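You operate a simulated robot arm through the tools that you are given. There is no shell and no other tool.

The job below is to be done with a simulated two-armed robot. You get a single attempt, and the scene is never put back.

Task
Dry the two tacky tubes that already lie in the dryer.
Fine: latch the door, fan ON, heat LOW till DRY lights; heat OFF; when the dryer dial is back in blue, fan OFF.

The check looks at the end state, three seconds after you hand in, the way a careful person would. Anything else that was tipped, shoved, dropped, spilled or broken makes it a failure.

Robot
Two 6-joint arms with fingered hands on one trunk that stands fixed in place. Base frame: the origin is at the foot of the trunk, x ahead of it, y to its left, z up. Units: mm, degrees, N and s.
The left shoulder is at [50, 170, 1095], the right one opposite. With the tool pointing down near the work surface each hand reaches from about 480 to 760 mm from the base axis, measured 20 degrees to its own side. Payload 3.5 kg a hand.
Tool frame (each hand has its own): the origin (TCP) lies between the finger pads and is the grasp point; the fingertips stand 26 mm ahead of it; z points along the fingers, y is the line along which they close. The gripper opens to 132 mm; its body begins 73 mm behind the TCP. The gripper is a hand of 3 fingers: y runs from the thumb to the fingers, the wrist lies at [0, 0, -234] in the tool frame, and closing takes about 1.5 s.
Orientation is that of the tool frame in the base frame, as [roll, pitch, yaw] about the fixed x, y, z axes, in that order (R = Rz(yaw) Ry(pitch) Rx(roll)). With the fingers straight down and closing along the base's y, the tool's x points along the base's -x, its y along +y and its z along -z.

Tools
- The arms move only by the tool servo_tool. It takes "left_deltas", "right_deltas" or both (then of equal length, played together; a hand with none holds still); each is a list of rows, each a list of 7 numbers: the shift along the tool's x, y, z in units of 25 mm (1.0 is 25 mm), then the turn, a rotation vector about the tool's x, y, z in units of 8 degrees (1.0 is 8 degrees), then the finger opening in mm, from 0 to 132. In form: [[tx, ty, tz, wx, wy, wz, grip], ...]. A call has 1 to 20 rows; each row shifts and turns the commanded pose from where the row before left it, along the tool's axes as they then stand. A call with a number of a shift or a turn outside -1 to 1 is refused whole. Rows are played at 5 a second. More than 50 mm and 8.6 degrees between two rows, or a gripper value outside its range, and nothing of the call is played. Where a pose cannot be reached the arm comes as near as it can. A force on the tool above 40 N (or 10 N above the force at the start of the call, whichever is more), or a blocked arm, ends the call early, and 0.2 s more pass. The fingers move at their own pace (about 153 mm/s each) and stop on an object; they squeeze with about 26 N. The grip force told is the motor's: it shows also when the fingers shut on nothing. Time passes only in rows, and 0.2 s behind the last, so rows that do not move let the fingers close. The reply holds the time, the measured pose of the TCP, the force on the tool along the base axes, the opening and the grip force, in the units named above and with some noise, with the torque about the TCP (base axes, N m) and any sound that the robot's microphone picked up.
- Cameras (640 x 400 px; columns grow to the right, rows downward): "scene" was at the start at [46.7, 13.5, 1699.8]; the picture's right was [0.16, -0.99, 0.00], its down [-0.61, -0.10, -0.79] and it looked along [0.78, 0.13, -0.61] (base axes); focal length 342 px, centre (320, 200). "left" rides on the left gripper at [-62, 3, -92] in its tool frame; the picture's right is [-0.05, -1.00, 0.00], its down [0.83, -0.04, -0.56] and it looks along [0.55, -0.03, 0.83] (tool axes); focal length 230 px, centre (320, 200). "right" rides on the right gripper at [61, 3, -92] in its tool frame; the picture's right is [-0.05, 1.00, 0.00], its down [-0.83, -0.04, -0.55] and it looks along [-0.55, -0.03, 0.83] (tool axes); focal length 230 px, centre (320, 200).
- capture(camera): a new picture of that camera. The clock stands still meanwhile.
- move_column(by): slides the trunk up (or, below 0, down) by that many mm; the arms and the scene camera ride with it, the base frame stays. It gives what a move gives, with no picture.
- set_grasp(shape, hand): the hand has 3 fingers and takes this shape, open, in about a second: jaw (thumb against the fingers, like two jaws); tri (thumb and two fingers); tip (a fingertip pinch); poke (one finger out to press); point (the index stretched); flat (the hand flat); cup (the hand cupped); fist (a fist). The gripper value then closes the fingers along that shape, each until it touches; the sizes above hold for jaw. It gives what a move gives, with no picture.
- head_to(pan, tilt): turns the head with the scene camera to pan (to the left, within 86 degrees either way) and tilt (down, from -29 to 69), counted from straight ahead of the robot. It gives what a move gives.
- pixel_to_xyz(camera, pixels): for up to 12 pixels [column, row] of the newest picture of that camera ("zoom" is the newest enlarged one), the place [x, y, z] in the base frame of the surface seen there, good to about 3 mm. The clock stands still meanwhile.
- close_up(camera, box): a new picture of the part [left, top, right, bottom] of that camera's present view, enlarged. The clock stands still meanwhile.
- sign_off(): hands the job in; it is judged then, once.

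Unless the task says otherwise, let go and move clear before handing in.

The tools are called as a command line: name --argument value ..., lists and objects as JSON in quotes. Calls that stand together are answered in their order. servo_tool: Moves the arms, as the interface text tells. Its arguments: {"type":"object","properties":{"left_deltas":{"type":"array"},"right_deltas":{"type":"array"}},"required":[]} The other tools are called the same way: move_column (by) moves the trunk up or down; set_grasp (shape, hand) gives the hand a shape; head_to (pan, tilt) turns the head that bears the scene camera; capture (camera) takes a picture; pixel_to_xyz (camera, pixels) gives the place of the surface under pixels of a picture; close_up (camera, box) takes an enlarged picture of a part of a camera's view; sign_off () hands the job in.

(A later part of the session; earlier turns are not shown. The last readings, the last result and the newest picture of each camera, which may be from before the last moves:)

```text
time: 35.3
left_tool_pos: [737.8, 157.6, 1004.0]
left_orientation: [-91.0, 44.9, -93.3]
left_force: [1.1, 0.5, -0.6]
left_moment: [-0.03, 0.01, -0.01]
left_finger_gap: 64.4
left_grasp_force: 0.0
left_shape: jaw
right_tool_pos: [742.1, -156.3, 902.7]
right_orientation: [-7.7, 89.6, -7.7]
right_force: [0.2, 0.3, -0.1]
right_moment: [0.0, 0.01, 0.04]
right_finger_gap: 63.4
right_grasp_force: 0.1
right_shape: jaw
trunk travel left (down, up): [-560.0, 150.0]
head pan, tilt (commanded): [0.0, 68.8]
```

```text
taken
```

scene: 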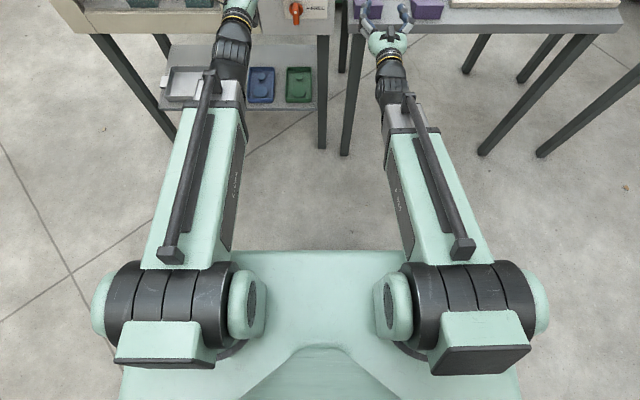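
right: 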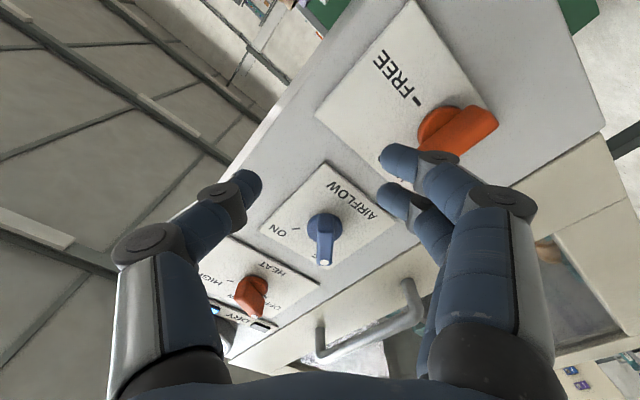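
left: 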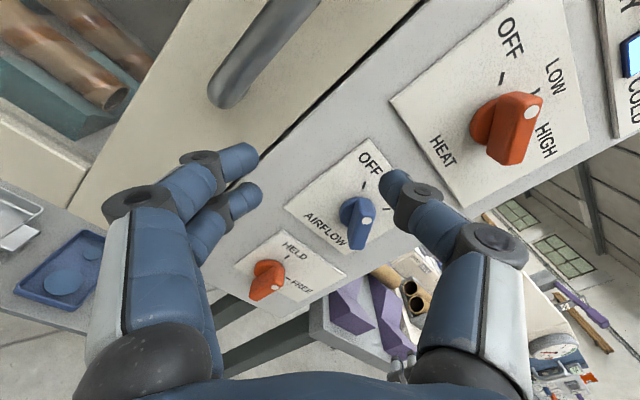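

The picture shows the arms are telescoping booms, so the left hand was stopped by minimum boom length. Farther forward it should reach. I'll move it diagonally forward and right to a standoff at x≈757 in front of AIRFLOW, with a small tilt correction.

servo_tool --left_deltas '[[0.3, -0.17, 0.4, 0, 0, 0, 64], [0.6, -0.34, 0.2, -0.167, -0.29, 0, 64], [0.6, -0.34, 0.2, 0, 0, 0, 64], [0.6, -0.34, 0, 0, 0, 0, 64], [0.6, -0.34, 0, 0, 0, 0, 64], [0.64, -0.37, 0, 0, 0, 0, 64], [0, 0, 0, 0, 0, 0, 64]]'

head_to --pan 5 --tilt 40

capture --camera "left"

capture --camera "scene"

```text
time: 36.9
left_tool_pos: [762.1, 159.4, 1004.2]
left_orientation: [-91.0, 44.9, -92.9]
left_force: [0.2, 0.1, 0.2]
left_moment: [0.05, 0.01, 0.01]
left_finger_gap: 64.4
left_grasp_force: 0.1
left_shape: jaw
left hand out of reach, approached as far as the arm can: row 1, 2, 3, 4, 5, 6
right_tool_pos: [741.6, -158.7, 901.5]
right_orientation: [-7.0, 89.6, -7.1]
right_force: [-0.1, -0.5, 0.1]
right_moment: [-0.03, -0.03, -0.02]
right_finger_gap: 63.5
right_grasp_force: 0.1
right_shape: jaw
trunk travel left (down, up): [-560.0, 150.0]
head pan, tilt (commanded): [0.0, 68.8]
```

```text
time: 37.8
left_tool_pos: [762.7, 159.5, 1004.4]
left_orientation: [-91.0, 44.9, -92.9]
left_force: [0.7, 0.4, -1.2]
left_moment: [0.01, 0.0, -0.02]
left_finger_gap: 64.5
left_grasp_force: 0.0
left_shape: jaw
right_tool_pos: [741.6, -157.7, 902.5]
right_orientation: [-7.9, 89.6, -7.8]
right_force: [-0.4, -0.6, 0.4]
right_moment: [0.0, -0.01, -0.03]
right_finger_gap: 63.7
right_grasp_force: 0.1
right_shape: jaw
trunk travel left (down, up): [-560.0, 150.0]
head pan, tilt (commanded): [5.0, 40.0]
```

```text
taken
```

left: 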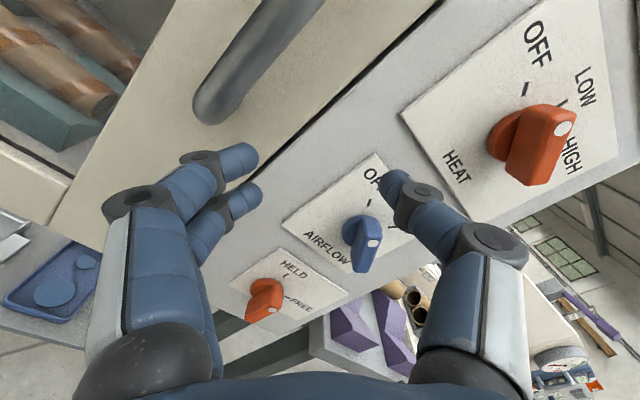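

```text
taken
```

scene: 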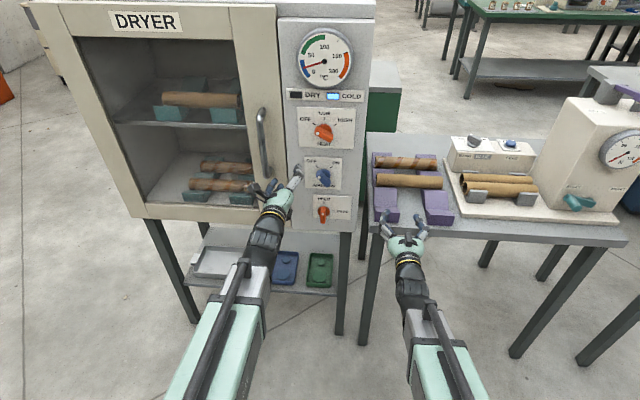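

The left hand moved only in x and stayed at y=160, so it is blocked where boom and hand become nearly straight (wrist at y≈170). A lower trunk would give the wrist a proper downward bend. I'll first return the left hand to neutral roll and raise both hands 300 mm.

servo_tool --left_deltas '[[0, 0, 0, 0, 0, 1, 64], [0, 0, 0, 0, 0, 1, 64], [0, 0, 0, 0, 0, 1, 64], [0, 0, 0, 0, 0, 1, 64], [0, 0, 0, 0, 0, 1, 64], [0, 0, 0, 0, 0, 0.625, 64], [-1, 0, -0.07, 0, 0, 0, 64], [-1, 0, -0.07, 0, 0, 0, 64], [-1, 0, -0.07, 0, 0, 0, 64], [-1, 0, -0.07, 0, 0, 0, 64], [-1, 0, -0.07, 0, 0, 0, 64], [-1, 0, -0.07, 0, 0, 0, 64], [-1, 0, -0.07, 0, 0, 0, 64], [-1, 0, -0.07, 0, 0, 0, 64], [-1, 0, -0.07, 0, 0, 0, 64], [-1, 0, -0.07, 0, 0, 0, 64], [-1, 0, -0.07, 0, 0, 0, 64], [-1, 0, -0.07, 0, 0, 0, 64]]' --right_deltas '[[0, 0, 0, 0, 0, 0, 64], [0, 0, 0, 0, 0, 0, 64], [0, 0, 0, 0, 0, 0, 64], [0, 0, 0, 0, 0, 0, 64], [0, 0, 0, 0, 0, 0, 64], [0, 0, 0, 0, 0, 0, 64], [-1, 0, 0, 0, 0, 0, 64], [-1, 0, 0, 0, 0, 0, 64], [-1, 0, 0, 0, 0, 0, 64], [-1, 0, 0, 0, 0, 0, 64], [-1, 0, 0, 0, 0, 0, 64], [-1, 0, 0, 0, 0, 0, 64], [-1, 0, 0, 0, 0, 0, 64], [-1, 0, 0, 0, 0, 0, 64], [-1, 0, 0, 0, 0, 0, 64], [-1, 0, 0, 0, 0, 0, 64], [-1, 0, 0, 0, 0, 0, 64], [-1, 0, 0, 0, 0, 0, 64]]'

capture --camera "scene"

```text
time: 41.6
left_tool_pos: [744.1, 163.3, 1266.5]
left_orientation: [-179.7, 89.6, 179.2]
left_force: [0.5, 0.4, 0.2]
left_moment: [0.01, -0.01, 0.01]
left_finger_gap: 64.1
left_grasp_force: 0.1
left_shape: jaw
left hand out of reach, approached as far as the arm can: row 1, 2, 9, 10, 11
right_tool_pos: [740.1, -148.0, 1147.7]
right_orientation: [-7.2, 88.4, -4.4]
right_force: [0.3, -1.2, 0.2]
right_moment: [-0.02, -0.02, -0.02]
right_finger_gap: 63.7
right_grasp_force: 0.0
right_shape: jaw
right hand out of reach, approached as far as the arm can: row 13, 14, 15, 16, 17
trunk travel left (down, up): [-560.0, 150.0]
head pan, tilt (commanded): [5.0, 40.0]
```

```text
taken
```

scene: 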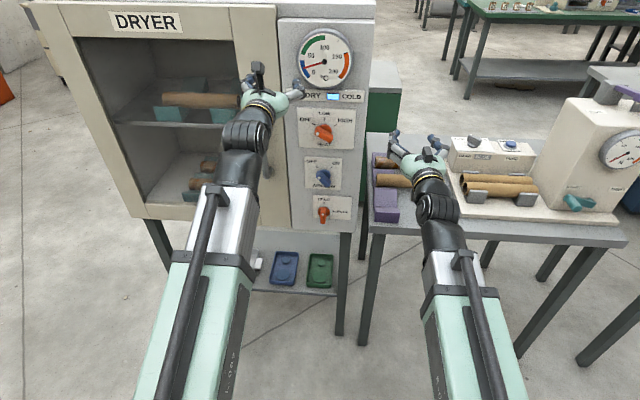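

Both hands are raised, left at z 1266 and right at z 1148. I'll pull both back 25 mm for clearance from the handle and lower the trunk another 300 mm.

servo_tool --left_deltas '[[0, 0, -0.5, 0, 0, 0, 64], [0, 0, -0.5, 0, 0, 0, 64]]' --right_deltas '[[0, 0, -0.4, 0, 0, 0, 64], [0, 0, -0.4, 0, 0, 0, 64]]'

move_column --by -300

capture --camera "scene"

```text
time: 42.2
left_tool_pos: [719.5, 163.3, 1267.4]
left_orientation: [-179.2, 89.7, 179.8]
left_force: [-1.2, 0.3, -0.2]
left_moment: [0.04, 0.01, -0.03]
left_finger_gap: 64.4
left_grasp_force: 0.0
left_shape: jaw
right_tool_pos: [720.4, -148.3, 1148.2]
right_orientation: [-7.4, 88.3, -4.5]
right_force: [0.1, -0.3, 0.0]
right_moment: [0.0, 0.0, -0.02]
right_finger_gap: 63.6
right_grasp_force: 0.2
right_shape: jaw
trunk travel left (down, up): [-560.0, 150.0]
head pan, tilt (commanded): [5.0, 40.0]
```

```text
time: 45.2
left_tool_pos: [718.9, 162.8, 967.4]
left_orientation: [-179.7, 89.6, 179.2]
left_force: [0.5, 0.8, 0.1]
left_moment: [0.0, -0.01, -0.01]
left_finger_gap: 64.5
left_grasp_force: 0.0
left_shape: jaw
right_tool_pos: [721.1, -149.2, 847.6]
right_orientation: [-7.6, 88.4, -4.6]
right_force: [-0.2, 0.2, 0.3]
right_moment: [0.02, -0.01, -0.04]
right_finger_gap: 63.5
right_grasp_force: 0.1
right_shape: jaw
trunk travel left (down, up): [-260.0, 450.0]
head pan, tilt (commanded): [5.0, 40.0]
```

```text
taken
```

scene: 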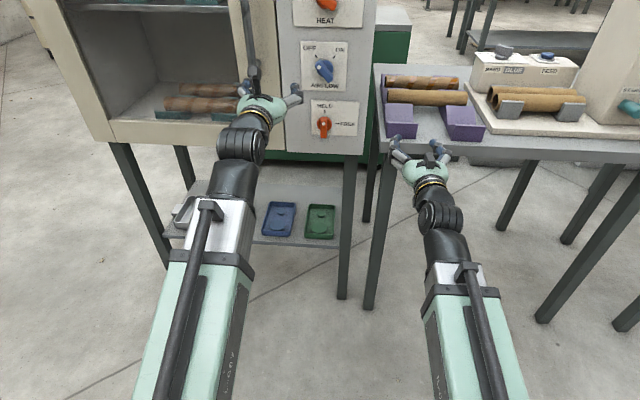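

The trunk is down 450 mm in all and both hands are clear. I'll move the left hand across to the AIRFLOW axis and roll it to −45°.

servo_tool --left_deltas '[[-0.106, -0.98, 0.26, 0, 0, 0, 64], [-0.106, -0.98, 0.26, 0, 0, 0, 64], [-0.106, -0.98, 0.26, 0, 0, 0, 64], [-0.106, -0.98, 0.26, 0, 0, 0, 64], [0, 0, 0, 0, 0, -1, 64], [0, 0, 0, 0, 0, -1, 64], [0, 0, 0, 0, 0, -1, 64], [0, 0, 0, 0, 0, -1, 64], [0, 0, 0, 0, 0, -1, 64], [0, 0, 0, 0, 0, -0.625, 64]]'

head_to --pan 3 --tilt 18

capture --camera "scene"

capture --camera "left"

```text
time: 47.4
left_tool_pos: [743.1, 66.1, 979.2]
left_orientation: [-90.4, 44.8, -91.5]
left_force: [0.1, -0.8, -0.1]
left_moment: [0.01, -0.01, 0.0]
left_finger_gap: 64.4
left_grasp_force: 0.0
left_shape: jaw
right_tool_pos: [721.2, -149.6, 846.4]
right_orientation: [-7.5, 88.4, -4.4]
right_force: [0.4, 0.3, 0.4]
right_moment: [-0.02, 0.01, -0.02]
right_finger_gap: 63.2
right_grasp_force: 0.0
right_shape: jaw
trunk travel left (down, up): [-260.0, 450.0]
head pan, tilt (commanded): [5.0, 40.0]
```

```text
time: 48.3
left_tool_pos: [743.5, 65.6, 977.0]
left_orientation: [-90.5, 45.0, -91.5]
left_force: [0.5, 0.3, 0.1]
left_moment: [0.0, 0.03, 0.01]
left_finger_gap: 64.9
left_grasp_force: 0.0
left_shape: jaw
right_tool_pos: [722.3, -149.5, 847.5]
right_orientation: [-7.4, 88.4, -4.6]
right_force: [-0.2, -0.7, -0.4]
right_moment: [-0.01, 0.04, 0.02]
right_finger_gap: 63.6
right_grasp_force: 0.1
right_shape: jaw
trunk travel left (down, up): [-260.0, 450.0]
head pan, tilt (commanded): [3.0, 18.0]
```

```text
taken
```

scene: 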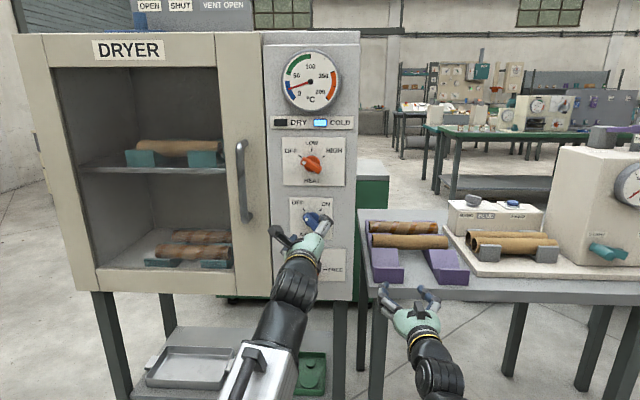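

```text
taken
```

left: 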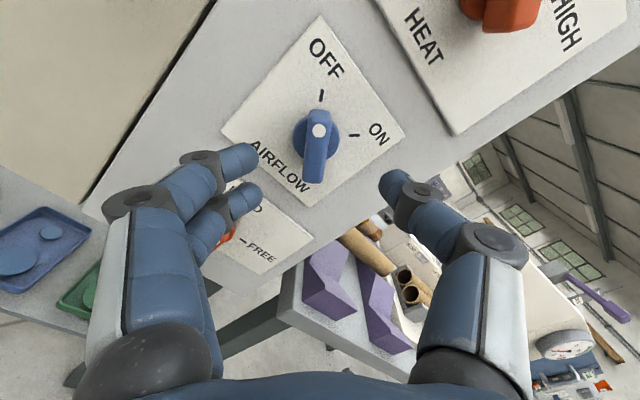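

The lower trunk works. The left hand is at [743, 66, 978] with the AIRFLOW bar lined up between thumb and fingers (left picture 318,145). I'll measure the bar from this camera.

pixel_to_xyz --camera "left" --pixels '[[319, 130], [317, 150], [314, 180], [306, 150], [330, 150], [321, 95], [354, 135], [296, 135], [317, 115], [318, 140]]'

```text
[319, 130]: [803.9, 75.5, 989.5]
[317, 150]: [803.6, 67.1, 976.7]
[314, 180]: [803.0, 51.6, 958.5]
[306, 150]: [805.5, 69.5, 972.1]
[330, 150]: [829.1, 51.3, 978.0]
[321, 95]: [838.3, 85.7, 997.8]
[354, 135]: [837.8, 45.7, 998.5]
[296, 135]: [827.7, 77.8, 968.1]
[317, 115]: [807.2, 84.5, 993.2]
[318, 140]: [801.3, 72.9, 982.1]
```

The AIRFLOW bar is centred at about y 65, z 976 and lies at about 43°, matching the hand. I'll advance 55 mm and close on it.

servo_tool --left_deltas '[[0.05, 0.05, 0.55, 0, 0, 0, 64], [0, 0, 0.55, 0, 0, 0, 64], [0, 0, 0.55, 0, 0, 0, 64], [0, 0, 0.55, 0, 0, 0, 64], [0, 0, 0, 0, 0, 0, 30], [0, 0, 0, 0, 0, 0, 0], [0, 0, 0, 0, 0, 0, 0], [0, 0, 0, 0, 0, 0, 0], [0, 0, 0, 0, 0, 0, 0], [0, 0, 0, 0, 0, 0, 0]]'

capture --camera "left"

```text
time: 50.5
left_tool_pos: [798.9, 64.1, 976.1]
left_orientation: [-90.4, 45.0, -91.5]
left_force: [3.7, 0.7, 0.5]
left_moment: [0.05, 0.0, 0.0]
left_finger_gap: 10.5
left_grasp_force: 25.7
left_shape: jaw
right_tool_pos: [721.1, -148.6, 847.7]
right_orientation: [-7.6, 88.4, -4.7]
right_force: [1.1, -0.2, 0.0]
right_moment: [-0.01, -0.01, 0.01]
right_finger_gap: 63.5
right_grasp_force: 0.1
right_shape: jaw
trunk travel left (down, up): [-260.0, 450.0]
head pan, tilt (commanded): [3.0, 18.0]
```

```text
taken
```

left: 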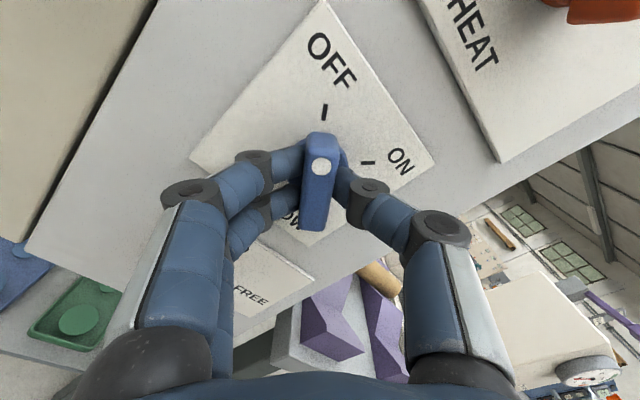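

AIRFLOW is gripped with 25.7 N. I'll turn +86° toward ON.

servo_tool --left_deltas '[[0, 0, 0, 0, 0, 1, 0], [0, 0, 0, 0, 0, 1, 0], [0, 0, 0, 0, 0, 1, 0], [0, 0, 0, 0, 0, 1, 0], [0, 0, 0, 0, 0, 1, 0], [0, 0, 0, 0, 0, 1, 0], [0, 0, 0, 0, 0, 1, 0], [0, 0, 0, 0, 0, 1, 0], [0, 0, 0, 0, 0, 1, 0], [0, 0, 0, 0, 0, 1, 0], [0, 0, 0, 0, 0, 0.75, 0]]'

capture --camera "left"

capture --camera "scene"

```text
time: 52.9
left_tool_pos: [800.4, 64.8, 975.5]
left_orientation: [90.8, 48.8, 89.6]
left_force: [-1.2, 1.8, -8.6]
left_moment: [-0.26, 0.16, 0.07]
left_finger_gap: 10.1
left_grasp_force: 26.0
left_shape: jaw
right_tool_pos: [722.3, -148.4, 847.4]
right_orientation: [-8.3, 88.4, -5.4]
right_force: [-0.6, -0.8, 0.0]
right_moment: [0.0, 0.01, 0.06]
right_finger_gap: 63.4
right_grasp_force: 0.0
right_shape: jaw
trunk travel left (down, up): [-260.0, 450.0]
head pan, tilt (commanded): [3.0, 18.0]
```

```text
taken
```

left: 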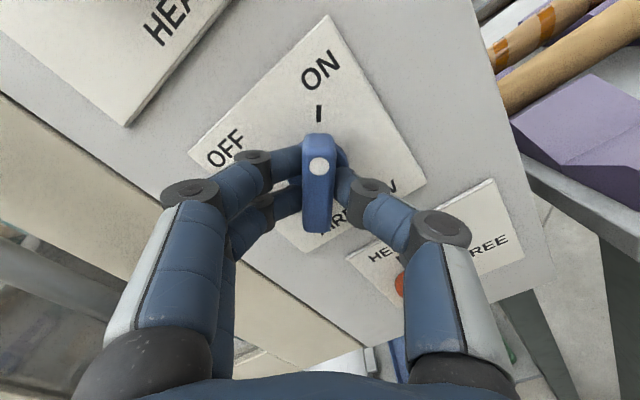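

```text
taken
```

scene: 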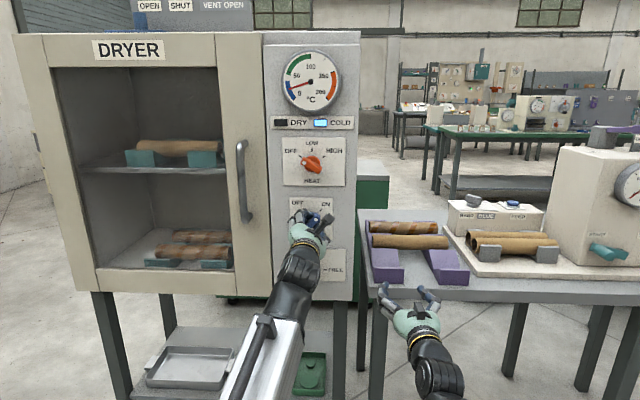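

The bar now lines up with the ON tick (left picture 319,112). I'll open, back off 55 mm and check.

servo_tool --left_deltas '[[0, 0, 0, 0, 0, 0, 64], [0, 0, 0, 0, 0, 0, 64], [0, 0, 0, 0, 0, 0, 64], [0, 0, -0.75, 0, 0, 0, 64], [0, 0, -0.75, 0, 0, 0, 64], [0, 0, -0.75, 0, 0, 0, 64], [0, 0, 0, 0, 0, 0, 64]]'

capture --camera "left"

close_up --camera "scene" --box '[255, 30, 375, 290]'

```text
time: 54.5
left_tool_pos: [742.5, 65.3, 976.3]
left_orientation: [90.5, 49.0, 89.4]
left_force: [-0.9, 0.6, 0.4]
left_moment: [0.03, 0.03, 0.01]
left_finger_gap: 63.2
left_grasp_force: 0.1
left_shape: jaw
right_tool_pos: [720.8, -148.9, 848.9]
right_orientation: [-7.5, 88.4, -4.6]
right_force: [-0.7, 0.0, -0.4]
right_moment: [0.02, -0.01, 0.02]
right_finger_gap: 63.6
right_grasp_force: 0.1
right_shape: jaw
trunk travel left (down, up): [-260.0, 450.0]
head pan, tilt (commanded): [3.0, 18.0]
```

```text
taken
```

left: 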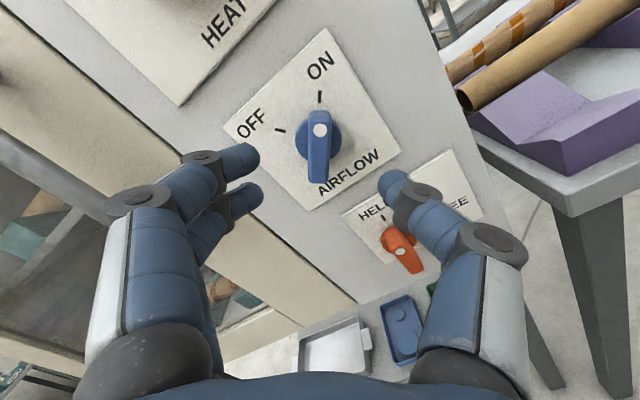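

```text
1.54 times, centred on (315, 160) of scene
```

zoom: 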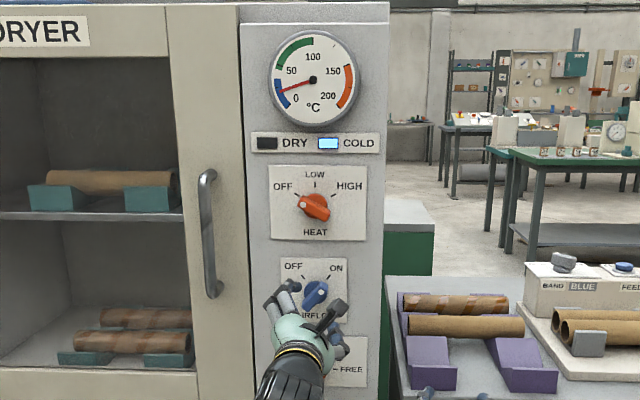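

AIRFLOW reads ON. I'll return the hand to neutral roll, rise 140 mm to the HEAT knob and roll to −60°, the angle of its bar at OFF.

servo_tool --left_deltas '[[0, 0, 0, 0, 0, -1, 64], [0, 0, 0, 0, 0, -1, 64], [0, 0, 0, 0, 0, -1, 64], [0, 0, 0, 0, 0, -1, 64], [0, 0, 0, 0, 0, -1, 64], [0, 0, 0, 0, 0, -0.125, 64], [-0.933, -0.01, 0, 0, 0, 0, 64], [-0.933, -0.01, 0, 0, 0, 0, 64], [-0.933, -0.01, 0, 0, 0, 0, 64], [-0.933, -0.01, 0, 0, 0, 0, 64], [-0.933, 0, 0, 0, 0, 0, 64], [-0.933, 0, 0, 0, 0, 0, 64], [0, 0, 0, 0, 0, -1, 64], [0, 0, 0, 0, 0, -1, 64], [0, 0, 0, 0, 0, -1, 64], [0, 0, 0, 0, 0, -1, 64], [0, 0, 0, 0, 0, -1, 64], [0, 0, 0, 0, 0, -1, 64], [0, 0, 0, 0, 0, -1, 64], [0, 0, 0, 0, 0, -0.5, 64]]'

capture --camera "left"

capture --camera "scene"

```text
time: 58.7
left_tool_pos: [742.9, 62.8, 1115.3]
left_orientation: [-90.4, 29.9, -91.3]
left_force: [0.5, -0.2, -0.4]
left_moment: [0.02, -0.01, 0.0]
left_finger_gap: 63.9
left_grasp_force: 0.1
left_shape: jaw
right_tool_pos: [720.7, -149.3, 848.0]
right_orientation: [-7.5, 88.4, -4.6]
right_force: [-0.2, 0.3, 0.7]
right_moment: [0.0, 0.02, 0.02]
right_finger_gap: 63.4
right_grasp_force: 0.0
right_shape: jaw
trunk travel left (down, up): [-260.0, 450.0]
head pan, tilt (commanded): [3.0, 18.0]
```

```text
taken
```

left: 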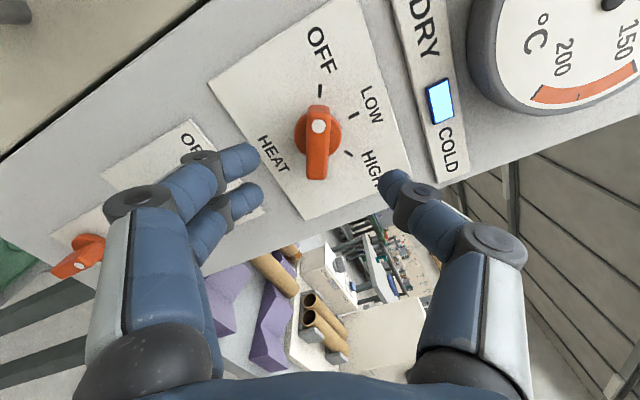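

```text
taken
```

scene: 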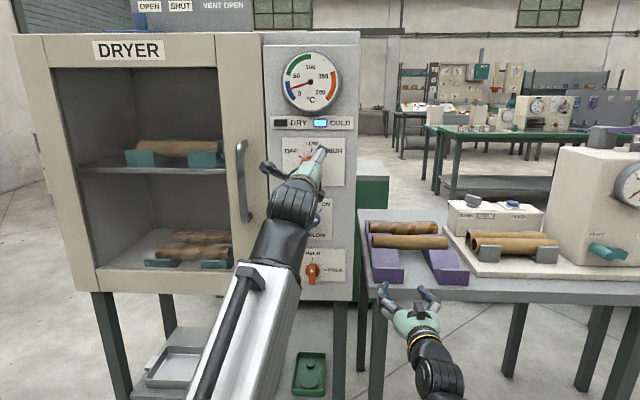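

The hand is at [743, 63, 1115] with the HEAT bar aligned (left picture 318,145, dot toward OFF). I'll measure the bar before gripping.

pixel_to_xyz --camera "left" --pixels '[[318, 127], [317, 150], [316, 172], [307, 150], [327, 150], [320, 92], [353, 115], [350, 154], [317, 110], [318, 140]]'

```text
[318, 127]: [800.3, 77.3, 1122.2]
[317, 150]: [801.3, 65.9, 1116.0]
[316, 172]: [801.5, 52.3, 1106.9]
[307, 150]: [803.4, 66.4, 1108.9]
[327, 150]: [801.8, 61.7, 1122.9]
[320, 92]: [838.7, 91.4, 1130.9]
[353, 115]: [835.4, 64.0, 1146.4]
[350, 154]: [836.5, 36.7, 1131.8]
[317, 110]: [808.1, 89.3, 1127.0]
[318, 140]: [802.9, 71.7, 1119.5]
```

The bar is centred at (y 64, z 1116). I'll correct the small tilt, advance 56 mm and close on HEAT.

servo_tool --left_deltas '[[-0.056, 0, 0.5, -0.04, -0.15, 0, 64], [0, 0, 0.58, 0, 0, 0, 64], [0, 0, 0.58, 0, 0, 0, 64], [0, 0, 0.58, 0, 0, 0, 64], [0, 0, 0, 0, 0, 0, 30], [0, 0, 0, 0, 0, 0, 0], [0, 0, 0, 0, 0, 0, 0], [0, 0, 0, 0, 0, 0, 0], [0, 0, 0, 0, 0, 0, 0], [0, 0, 0, 0, 0, 0, 0]]'

capture --camera "left"

```text
time: 60.9
left_tool_pos: [799.1, 64.8, 1116.7]
left_orientation: [-90.1, 30.0, -89.9]
left_force: [3.7, 1.5, 0.2]
left_moment: [0.02, 0.03, 0.02]
left_finger_gap: 11.0
left_grasp_force: 25.7
left_shape: jaw
right_tool_pos: [721.2, -148.7, 846.6]
right_orientation: [-7.8, 88.4, -4.8]
right_force: [-0.9, -0.3, -0.3]
right_moment: [0.03, 0.0, 0.01]
right_finger_gap: 63.6
right_grasp_force: 0.1
right_shape: jaw
trunk travel left (down, up): [-260.0, 450.0]
head pan, tilt (commanded): [3.0, 18.0]
```

```text
taken
```

left: 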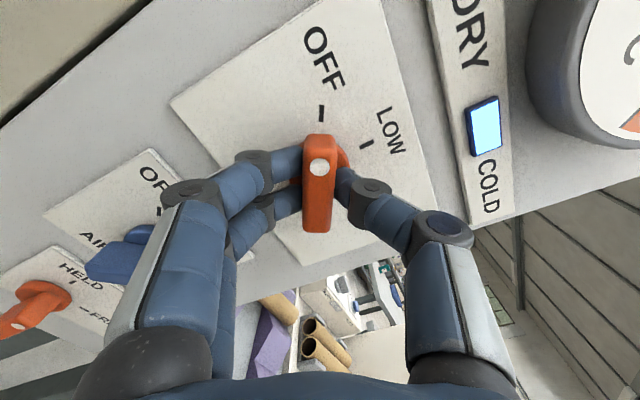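

HEAT is gripped with 25.7 N. I'll turn +60° to LOW.

servo_tool --left_deltas '[[0, 0, 0, 0, 0, 1, 0], [0, 0, 0, 0, 0, 1, 0], [0, 0, 0, 0, 0, 1, 0], [0, 0, 0, 0, 0, 1, 0], [0, 0, 0, 0, 0, 1, 0], [0, 0, 0, 0, 0, 1, 0], [0, 0, 0, 0, 0, 1, 0], [0, 0, 0, 0, 0, 0.5, 0]]'

capture --camera "left"

capture --camera "scene"

```text
time: 62.7
left_tool_pos: [800.9, 64.2, 1115.4]
left_orientation: [128.7, 89.8, 128.8]
left_force: [-1.2, -2.5, -6.9]
left_moment: [-0.02, 0.09, -0.04]
left_finger_gap: 10.7
left_grasp_force: 26.3
left_shape: jaw
right_tool_pos: [721.0, -150.0, 847.7]
right_orientation: [-6.9, 88.4, -4.0]
right_force: [0.7, -0.5, -0.7]
right_moment: [-0.03, 0.02, 0.02]
right_finger_gap: 63.3
right_grasp_force: 0.1
right_shape: jaw
trunk travel left (down, up): [-260.0, 450.0]
head pan, tilt (commanded): [3.0, 18.0]
```

```text
taken
```

left: 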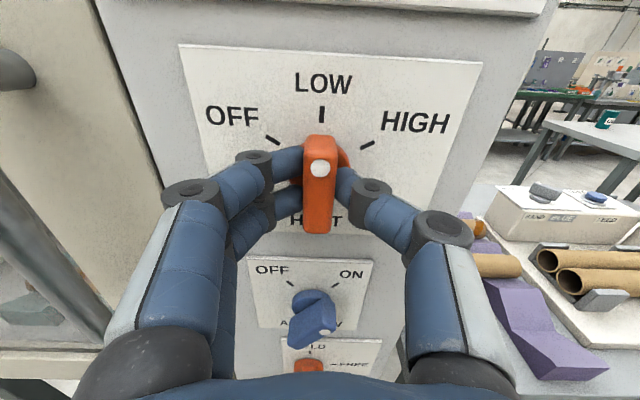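

```text
taken
```

scene: 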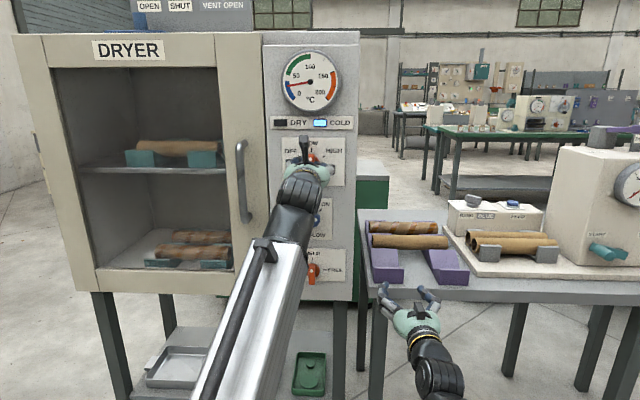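

The HEAT bar now points at LOW (left picture 321,115), and DRY is still dark. I'll hold the knob so I can switch off quickly, and wait while watching the lamps.

servo_tool --left_deltas '[[0, 0, 0, 0, 0, 0, 0], [0, 0, 0, 0, 0, 0, 0], [0, 0, 0, 0, 0, 0, 0], [0, 0, 0, 0, 0, 0, 0], [0, 0, 0, 0, 0, 0, 0], [0, 0, 0, 0, 0, 0, 0], [0, 0, 0, 0, 0, 0, 0], [0, 0, 0, 0, 0, 0, 0], [0, 0, 0, 0, 0, 0, 0], [0, 0, 0, 0, 0, 0, 0], [0, 0, 0, 0, 0, 0, 0], [0, 0, 0, 0, 0, 0, 0], [0, 0, 0, 0, 0, 0, 0], [0, 0, 0, 0, 0, 0, 0], [0, 0, 0, 0, 0, 0, 0]]'

close_up --camera "scene" --box '[250, 30, 370, 150]'

```text
time: 65.9
left_tool_pos: [800.4, 64.8, 1116.5]
left_orientation: [164.9, 89.9, 165.0]
left_force: [-3.4, -4.4, -9.4]
left_moment: [0.02, 0.15, -0.07]
left_finger_gap: 10.7
left_grasp_force: 26.5
left_shape: jaw
right_tool_pos: [722.7, -149.8, 846.8]
right_orientation: [-6.7, 88.4, -3.8]
right_force: [-0.3, -0.3, 0.6]
right_moment: [0.0, 0.02, 0.01]
right_finger_gap: 63.3
right_grasp_force: 0.1
right_shape: jaw
trunk travel left (down, up): [-260.0, 450.0]
head pan, tilt (commanded): [3.0, 18.0]
```

```text
3.33 times, centred on (310, 90) of scene
```

zoom: 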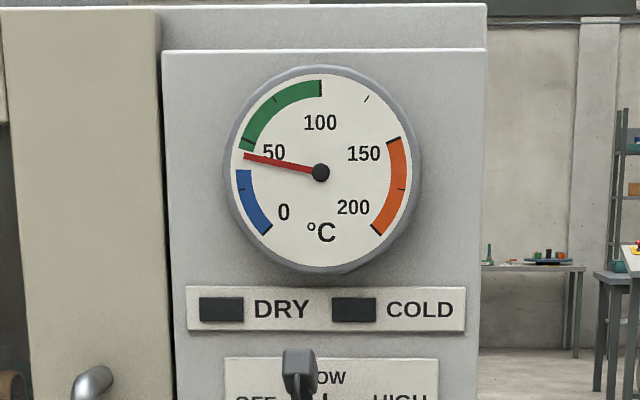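

The dial is rising to about 45 °C at zoom (245,155), COLD has gone out and DRY is dark. I'll keep waiting in short steps.

servo_tool --left_deltas '[[0, 0, 0, 0, 0, 0, 0], [0, 0, 0, 0, 0, 0, 0], [0, 0, 0, 0, 0, 0, 0], [0, 0, 0, 0, 0, 0, 0], [0, 0, 0, 0, 0, 0, 0], [0, 0, 0, 0, 0, 0, 0], [0, 0, 0, 0, 0, 0, 0], [0, 0, 0, 0, 0, 0, 0], [0, 0, 0, 0, 0, 0, 0], [0, 0, 0, 0, 0, 0, 0], [0, 0, 0, 0, 0, 0, 0], [0, 0, 0, 0, 0, 0, 0], [0, 0, 0, 0, 0, 0, 0], [0, 0, 0, 0, 0, 0, 0], [0, 0, 0, 0, 0, 0, 0]]'

close_up --camera "scene" --box '[250, 30, 370, 150]'

```text
time: 69.1
left_tool_pos: [800.7, 64.3, 1116.3]
left_orientation: [163.7, 89.9, 163.8]
left_force: [-2.7, -5.8, -9.3]
left_moment: [-0.03, 0.17, -0.04]
left_finger_gap: 10.7
left_grasp_force: 25.9
left_shape: jaw
right_tool_pos: [721.2, -150.2, 847.5]
right_orientation: [-6.7, 88.3, -3.8]
right_force: [0.7, -0.6, -0.1]
right_moment: [-0.04, -0.02, -0.01]
right_finger_gap: 63.4
right_grasp_force: 0.0
right_shape: jaw
trunk travel left (down, up): [-260.0, 450.0]
head pan, tilt (commanded): [3.0, 18.0]
```

```text
3.33 times, centred on (310, 90) of scene
```

zoom: 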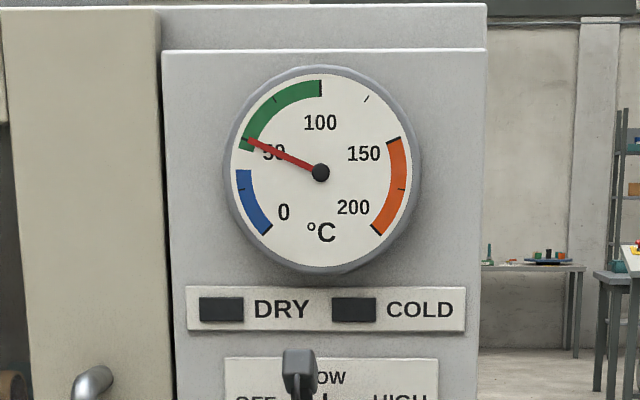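

The dial is now in the green, about 52 °C, and DRY is still dark. I'll keep waiting.

servo_tool --left_deltas '[[0, 0, 0, 0, 0, 0, 0], [0, 0, 0, 0, 0, 0, 0], [0, 0, 0, 0, 0, 0, 0], [0, 0, 0, 0, 0, 0, 0], [0, 0, 0, 0, 0, 0, 0], [0, 0, 0, 0, 0, 0, 0], [0, 0, 0, 0, 0, 0, 0], [0, 0, 0, 0, 0, 0, 0], [0, 0, 0, 0, 0, 0, 0], [0, 0, 0, 0, 0, 0, 0], [0, 0, 0, 0, 0, 0, 0], [0, 0, 0, 0, 0, 0, 0], [0, 0, 0, 0, 0, 0, 0], [0, 0, 0, 0, 0, 0, 0], [0, 0, 0, 0, 0, 0, 0]]'

close_up --camera "scene" --box '[250, 30, 370, 150]'

```text
time: 72.3
left_tool_pos: [799.9, 64.8, 1116.4]
left_orientation: [165.0, 89.9, 165.2]
left_force: [-3.0, -5.4, -9.1]
left_moment: [0.0, 0.15, -0.08]
left_finger_gap: 10.9
left_grasp_force: 26.3
left_shape: jaw
right_tool_pos: [721.7, -149.9, 846.2]
right_orientation: [-6.7, 88.5, -3.9]
right_force: [0.0, -0.3, -0.2]
right_moment: [0.0, 0.01, 0.04]
right_finger_gap: 63.5
right_grasp_force: 0.0
right_shape: jaw
trunk travel left (down, up): [-260.0, 450.0]
head pan, tilt (commanded): [3.0, 18.0]
```

```text
3.33 times, centred on (310, 90) of scene
```

zoom: 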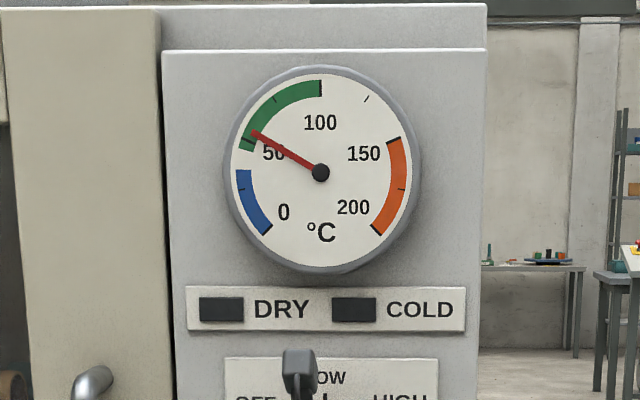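

The dial has settled in the green at about 57 °C, and DRY is not lit yet. I'll keep waiting.

servo_tool --left_deltas '[[0, 0, 0, 0, 0, 0, 0], [0, 0, 0, 0, 0, 0, 0], [0, 0, 0, 0, 0, 0, 0], [0, 0, 0, 0, 0, 0, 0], [0, 0, 0, 0, 0, 0, 0], [0, 0, 0, 0, 0, 0, 0], [0, 0, 0, 0, 0, 0, 0], [0, 0, 0, 0, 0, 0, 0], [0, 0, 0, 0, 0, 0, 0], [0, 0, 0, 0, 0, 0, 0], [0, 0, 0, 0, 0, 0, 0], [0, 0, 0, 0, 0, 0, 0], [0, 0, 0, 0, 0, 0, 0], [0, 0, 0, 0, 0, 0, 0], [0, 0, 0, 0, 0, 0, 0]]'

close_up --camera "scene" --box '[250, 30, 370, 150]'

```text
time: 75.5
left_tool_pos: [800.5, 65.2, 1115.1]
left_orientation: [164.6, 89.9, 164.8]
left_force: [-3.4, -4.9, -9.0]
left_moment: [-0.01, 0.13, -0.07]
left_finger_gap: 10.3
left_grasp_force: 26.0
left_shape: jaw
right_tool_pos: [721.6, -149.6, 846.3]
right_orientation: [-6.7, 88.4, -3.8]
right_force: [0.0, -0.3, 0.1]
right_moment: [-0.03, 0.02, -0.03]
right_finger_gap: 63.6
right_grasp_force: 0.1
right_shape: jaw
trunk travel left (down, up): [-260.0, 450.0]
head pan, tilt (commanded): [3.0, 18.0]
```

```text
3.33 times, centred on (310, 90) of scene
```

zoom: 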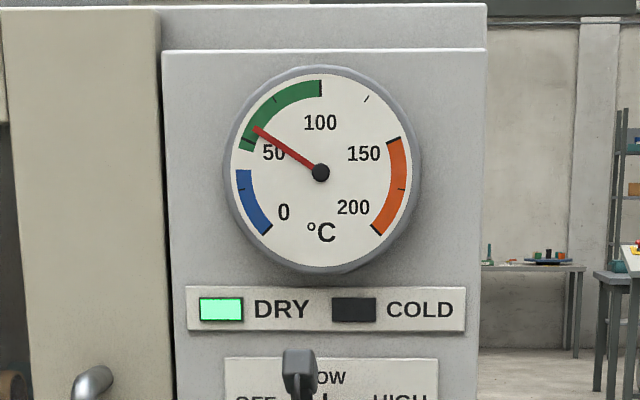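

DRY is lit green at zoom (221,309) with the dial at about 60 °C. I'll turn HEAT back −60° to OFF straight away.

servo_tool --left_deltas '[[0, 0, 0, 0, 0, -1, 0], [0, 0, 0, 0, 0, -1, 0], [0, 0, 0, 0, 0, -1, 0], [0, 0, 0, 0, 0, -1, 0], [0, 0, 0, 0, 0, -1, 0], [0, 0, 0, 0, 0, -1, 0], [0, 0, 0, 0, 0, -1, 0], [0, 0, 0, 0, 0, -0.5, 0]]'

capture --camera "left"

capture --camera "scene"

```text
time: 77.3
left_tool_pos: [799.8, 64.5, 1116.6]
left_orientation: [-90.2, 29.9, -89.9]
left_force: [-0.9, -0.5, -5.8]
left_moment: [-0.01, 0.1, -0.01]
left_finger_gap: 10.6
left_grasp_force: 26.0
left_shape: jaw
right_tool_pos: [721.3, -150.1, 848.7]
right_orientation: [-7.6, 88.4, -4.7]
right_force: [0.3, -0.3, 0.6]
right_moment: [-0.01, -0.04, 0.0]
right_finger_gap: 63.6
right_grasp_force: 0.0
right_shape: jaw
trunk travel left (down, up): [-260.0, 450.0]
head pan, tilt (commanded): [3.0, 18.0]
```

```text
taken
```

left: 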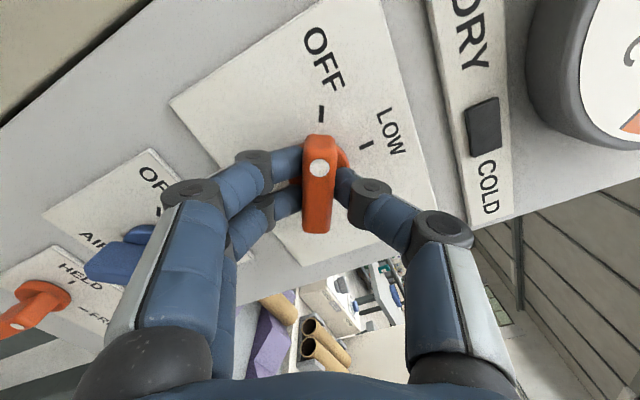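

```text
taken
```

scene: 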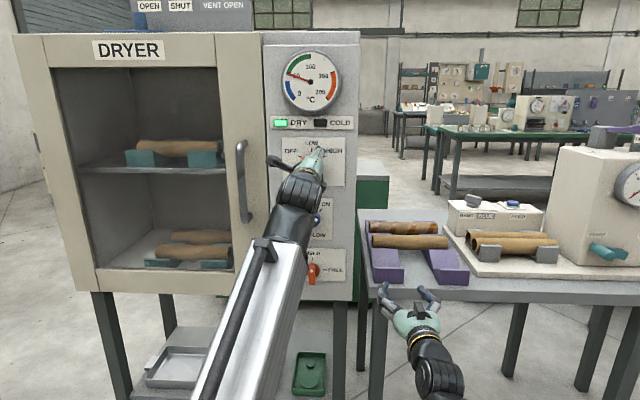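

HEAT is at OFF and the tubes inside look dry. I'll release, back off, return to neutral roll and go down to the AIRFLOW knob.

servo_tool --left_deltas '[[0, 0, 0, 0, 0, 0, 64], [0, 0, 0, 0, 0, 0, 64], [0, 0, 0, 0, 0, 0, 64], [0, 0, -0.76, 0, 0, 0, 64], [0, 0, -0.76, 0, 0, 0, 64], [0, 0, -0.76, 0, 0, 0, 64], [0, 0, 0, 0, 0, 1, 64], [0, 0, 0, 0, 0, 1, 64], [0, 0, 0, 0, 0, 1, 64], [0, 0, 0, 0, 0, 1, 64], [0, 0, 0, 0, 0, 1, 64], [0, 0, 0, 0, 0, 1, 64], [0, 0, 0, 0, 0, 1, 64], [0, 0, 0, 0, 0, 0.5, 64], [0.933, 0, 0, 0, 0, 0, 64], [0.933, 0, 0, 0, 0, 0, 64], [0.933, 0, 0, 0, 0, 0, 64], [0.933, 0, 0, 0, 0, 0, 64], [0.933, 0, 0, 0, 0, 0, 64], [0.933, 0, 0, 0, 0, 0, 64]]'

close_up --camera "scene" --box '[250, 30, 370, 200]'

capture --camera "left"

```text
time: 81.5
left_tool_pos: [742.6, 64.2, 976.3]
left_orientation: [-131.9, 90.0, -131.9]
left_force: [0.0, 0.3, 0.3]
left_moment: [0.01, -0.01, 0.01]
left_finger_gap: 63.5
left_grasp_force: 0.0
left_shape: jaw
right_tool_pos: [721.0, -149.7, 847.7]
right_orientation: [-7.6, 88.3, -4.6]
right_force: [0.2, 0.3, 0.1]
right_moment: [-0.01, -0.03, 0.01]
right_finger_gap: 63.2
right_grasp_force: 0.1
right_shape: jaw
trunk travel left (down, up): [-260.0, 450.0]
head pan, tilt (commanded): [3.0, 18.0]
```

```text
2.35 times, centred on (310, 115) of scene
```

zoom: 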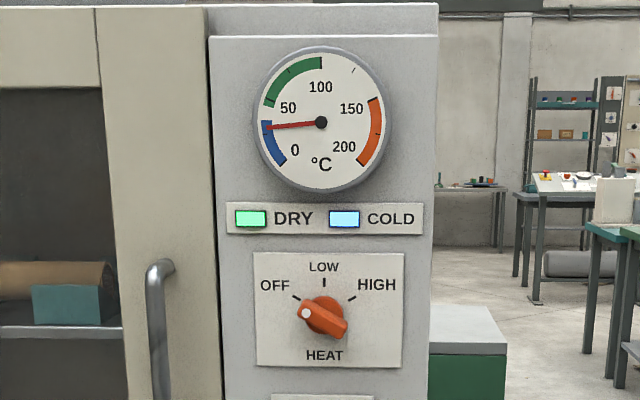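

```text
taken
```

left: 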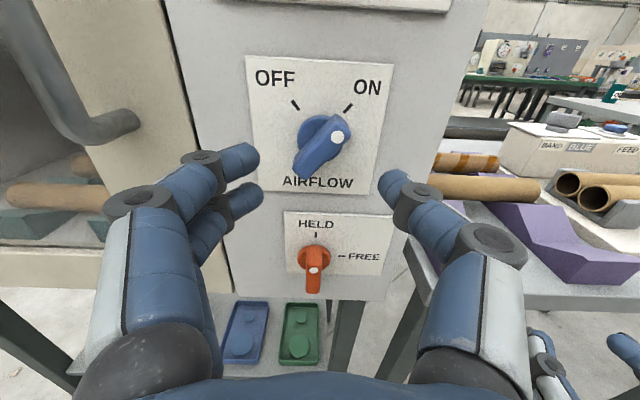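

HEAT reads OFF, DRY and COLD are lit, and the needle is just inside the blue at about 38 °C. I'll roll to +41° to match the AIRFLOW bar at ON while it cools further.

servo_tool --left_deltas '[[0, 0, 0, 0, 0, 1, 64], [0, 0, 0, 0, 0, 1, 64], [0, 0, 0, 0, 0, 1, 64], [0, 0, 0, 0, 0, 1, 64], [0, 0, 0, 0, 0, 1, 64], [0, 0, 0, 0, 0, 0.125, 64], [0, 0, 0, 0, 0, 0, 64]]'

capture --camera "left"

close_up --camera "scene" --box '[250, 30, 370, 200]'

```text
time: 83.1
left_tool_pos: [742.0, 64.1, 976.6]
left_orientation: [90.1, 48.9, 90.2]
left_force: [-0.1, 0.4, -1.1]
left_moment: [0.01, 0.02, 0.01]
left_finger_gap: 63.7
left_grasp_force: 0.0
left_shape: jaw
right_tool_pos: [720.3, -149.0, 847.3]
right_orientation: [-7.5, 88.4, -4.6]
right_force: [0.0, 0.1, 0.0]
right_moment: [-0.01, -0.01, -0.02]
right_finger_gap: 63.5
right_grasp_force: 0.0
right_shape: jaw
trunk travel left (down, up): [-260.0, 450.0]
head pan, tilt (commanded): [3.0, 18.0]
```

```text
taken
```

left: 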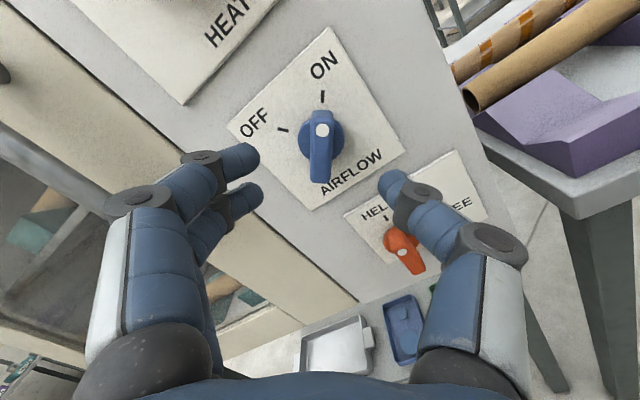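

```text
2.35 times, centred on (310, 115) of scene
```

zoom: 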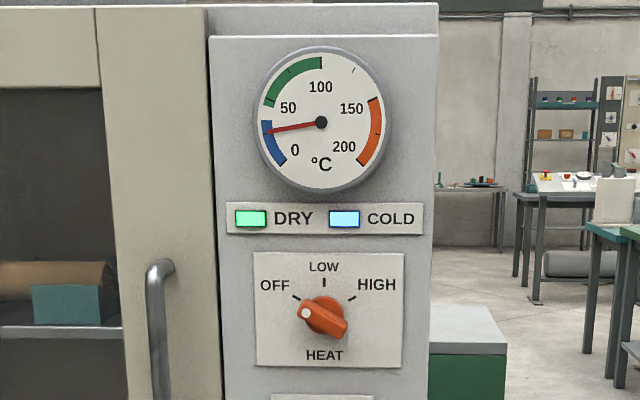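

The needle is firmly in the blue, about 33 °C, and the AIRFLOW bar lines up with the hand. I'll advance 57 mm and grip it.

servo_tool --left_deltas '[[0, 0, 0.57, 0, 0, 0, 64], [0, 0, 0.57, 0, 0, 0, 64], [0, 0, 0.57, 0, 0, 0, 64], [0, 0, 0.57, 0, 0, 0, 64], [0, 0, 0, 0, 0, 0, 30], [0, 0, 0, 0, 0, 0, 0], [0, 0, 0, 0, 0, 0, 0], [0, 0, 0, 0, 0, 0, 0], [0, 0, 0, 0, 0, 0, 0], [0, 0, 0, 0, 0, 0, 0]]'

capture --camera "left"

close_up --camera "scene" --box '[250, 30, 370, 200]'

```text
time: 85.3
left_tool_pos: [800.2, 64.9, 975.9]
left_orientation: [90.1, 49.1, 90.2]
left_force: [3.9, -0.2, 0.6]
left_moment: [0.01, -0.04, 0.05]
left_finger_gap: 10.2
left_grasp_force: 25.8
left_shape: jaw
right_tool_pos: [721.9, -149.7, 846.7]
right_orientation: [-7.4, 88.4, -4.6]
right_force: [0.4, -1.1, -0.8]
right_moment: [0.02, 0.02, 0.01]
right_finger_gap: 63.6
right_grasp_force: 0.0
right_shape: jaw
trunk travel left (down, up): [-260.0, 450.0]
head pan, tilt (commanded): [3.0, 18.0]
```

```text
taken
```

left: 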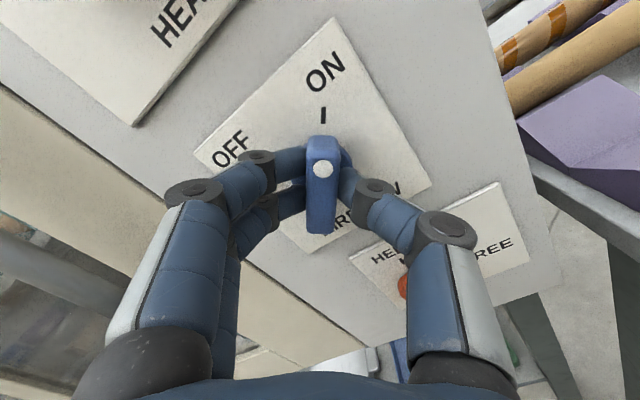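

```text
2.35 times, centred on (310, 115) of scene
```

zoom: 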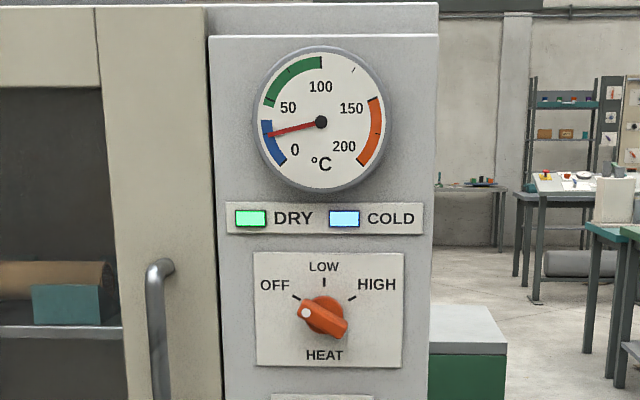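

AIRFLOW is gripped and the needle is near the middle of the blue. I'll turn −86° to OFF.

servo_tool --left_deltas '[[0, 0, 0, 0, 0, -1, 0], [0, 0, 0, 0, 0, -1, 0], [0, 0, 0, 0, 0, -1, 0], [0, 0, 0, 0, 0, -1, 0], [0, 0, 0, 0, 0, -1, 0], [0, 0, 0, 0, 0, -1, 0], [0, 0, 0, 0, 0, -1, 0], [0, 0, 0, 0, 0, -1, 0], [0, 0, 0, 0, 0, -1, 0], [0, 0, 0, 0, 0, -1, 0], [0, 0, 0, 0, 0, -0.6, 0]]'

capture --camera "left"

```text
time: 87.7
left_tool_pos: [800.3, 66.4, 976.3]
left_orientation: [-90.2, 46.1, -90.0]
left_force: [5.6, 5.7, -3.1]
left_moment: [0.23, 0.12, 0.17]
left_finger_gap: 10.3
left_grasp_force: 26.0
left_shape: jaw
right_tool_pos: [720.9, -149.2, 846.9]
right_orientation: [-8.8, 88.4, -5.8]
right_force: [-0.2, -0.2, 0.1]
right_moment: [0.01, 0.03, -0.01]
right_finger_gap: 63.6
right_grasp_force: 0.0
right_shape: jaw
trunk travel left (down, up): [-260.0, 450.0]
head pan, tilt (commanded): [3.0, 18.0]
```

```text
taken
```

left: 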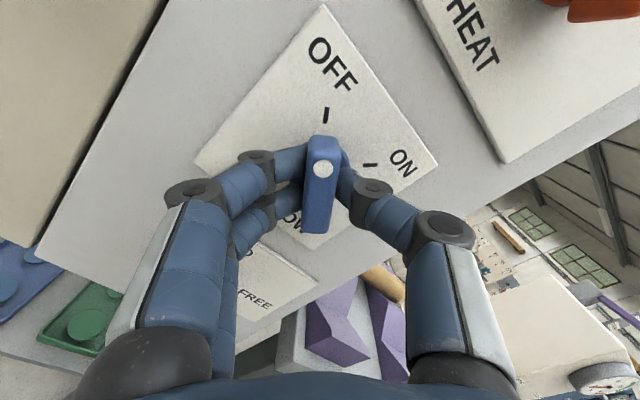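

The bar lines up with the OFF tick (left picture 326,115). I'll release, back away, return to neutral roll and move the left hand clear.

servo_tool --left_deltas '[[0, 0, 0, 0, 0, 0, 64], [0, 0, 0, 0, 0, 0, 64], [0, 0, 0, 0, 0, 0, 64], [0, 0, -0.76, 0, 0, 0, 64], [0, 0, -0.76, 0, 0, 0, 64], [0, 0, -0.76, 0, 0, 0, 64], [0, 0, 0, 0, 0, 1, 64], [0, 0, 0, 0, 0, 1, 64], [0, 0, 0, 0, 0, 1, 64], [0, 0, 0, 0, 0, 1, 64], [0, 0, 0, 0, 0, 1, 64], [0, 0, 0, 0, 0, 0.5, 64]]'

capture --camera "left"

capture --camera "scene"

```text
time: 90.3
left_tool_pos: [743.4, 65.1, 975.3]
left_orientation: [96.3, 89.7, 96.4]
left_force: [0.4, 0.2, 0.3]
left_moment: [0.0, 0.0, 0.0]
left_finger_gap: 63.4
left_grasp_force: 0.1
left_shape: jaw
right_tool_pos: [720.3, -148.8, 846.9]
right_orientation: [-7.5, 88.4, -4.6]
right_force: [0.5, 0.8, 0.0]
right_moment: [0.01, 0.01, 0.01]
right_finger_gap: 63.6
right_grasp_force: 0.0
right_shape: jaw
trunk travel left (down, up): [-260.0, 450.0]
head pan, tilt (commanded): [3.0, 18.0]
```

```text
taken
```

left: 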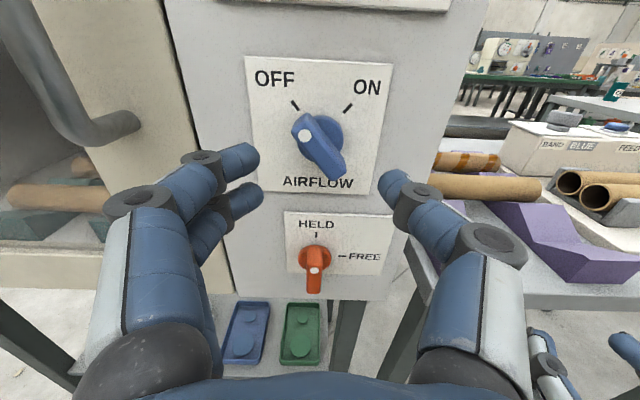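

```text
taken
```

scene: 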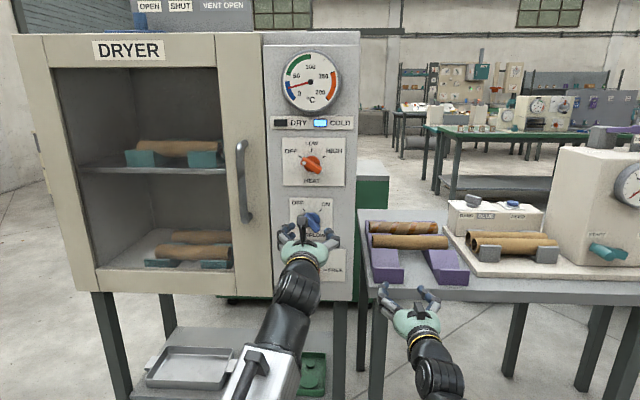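

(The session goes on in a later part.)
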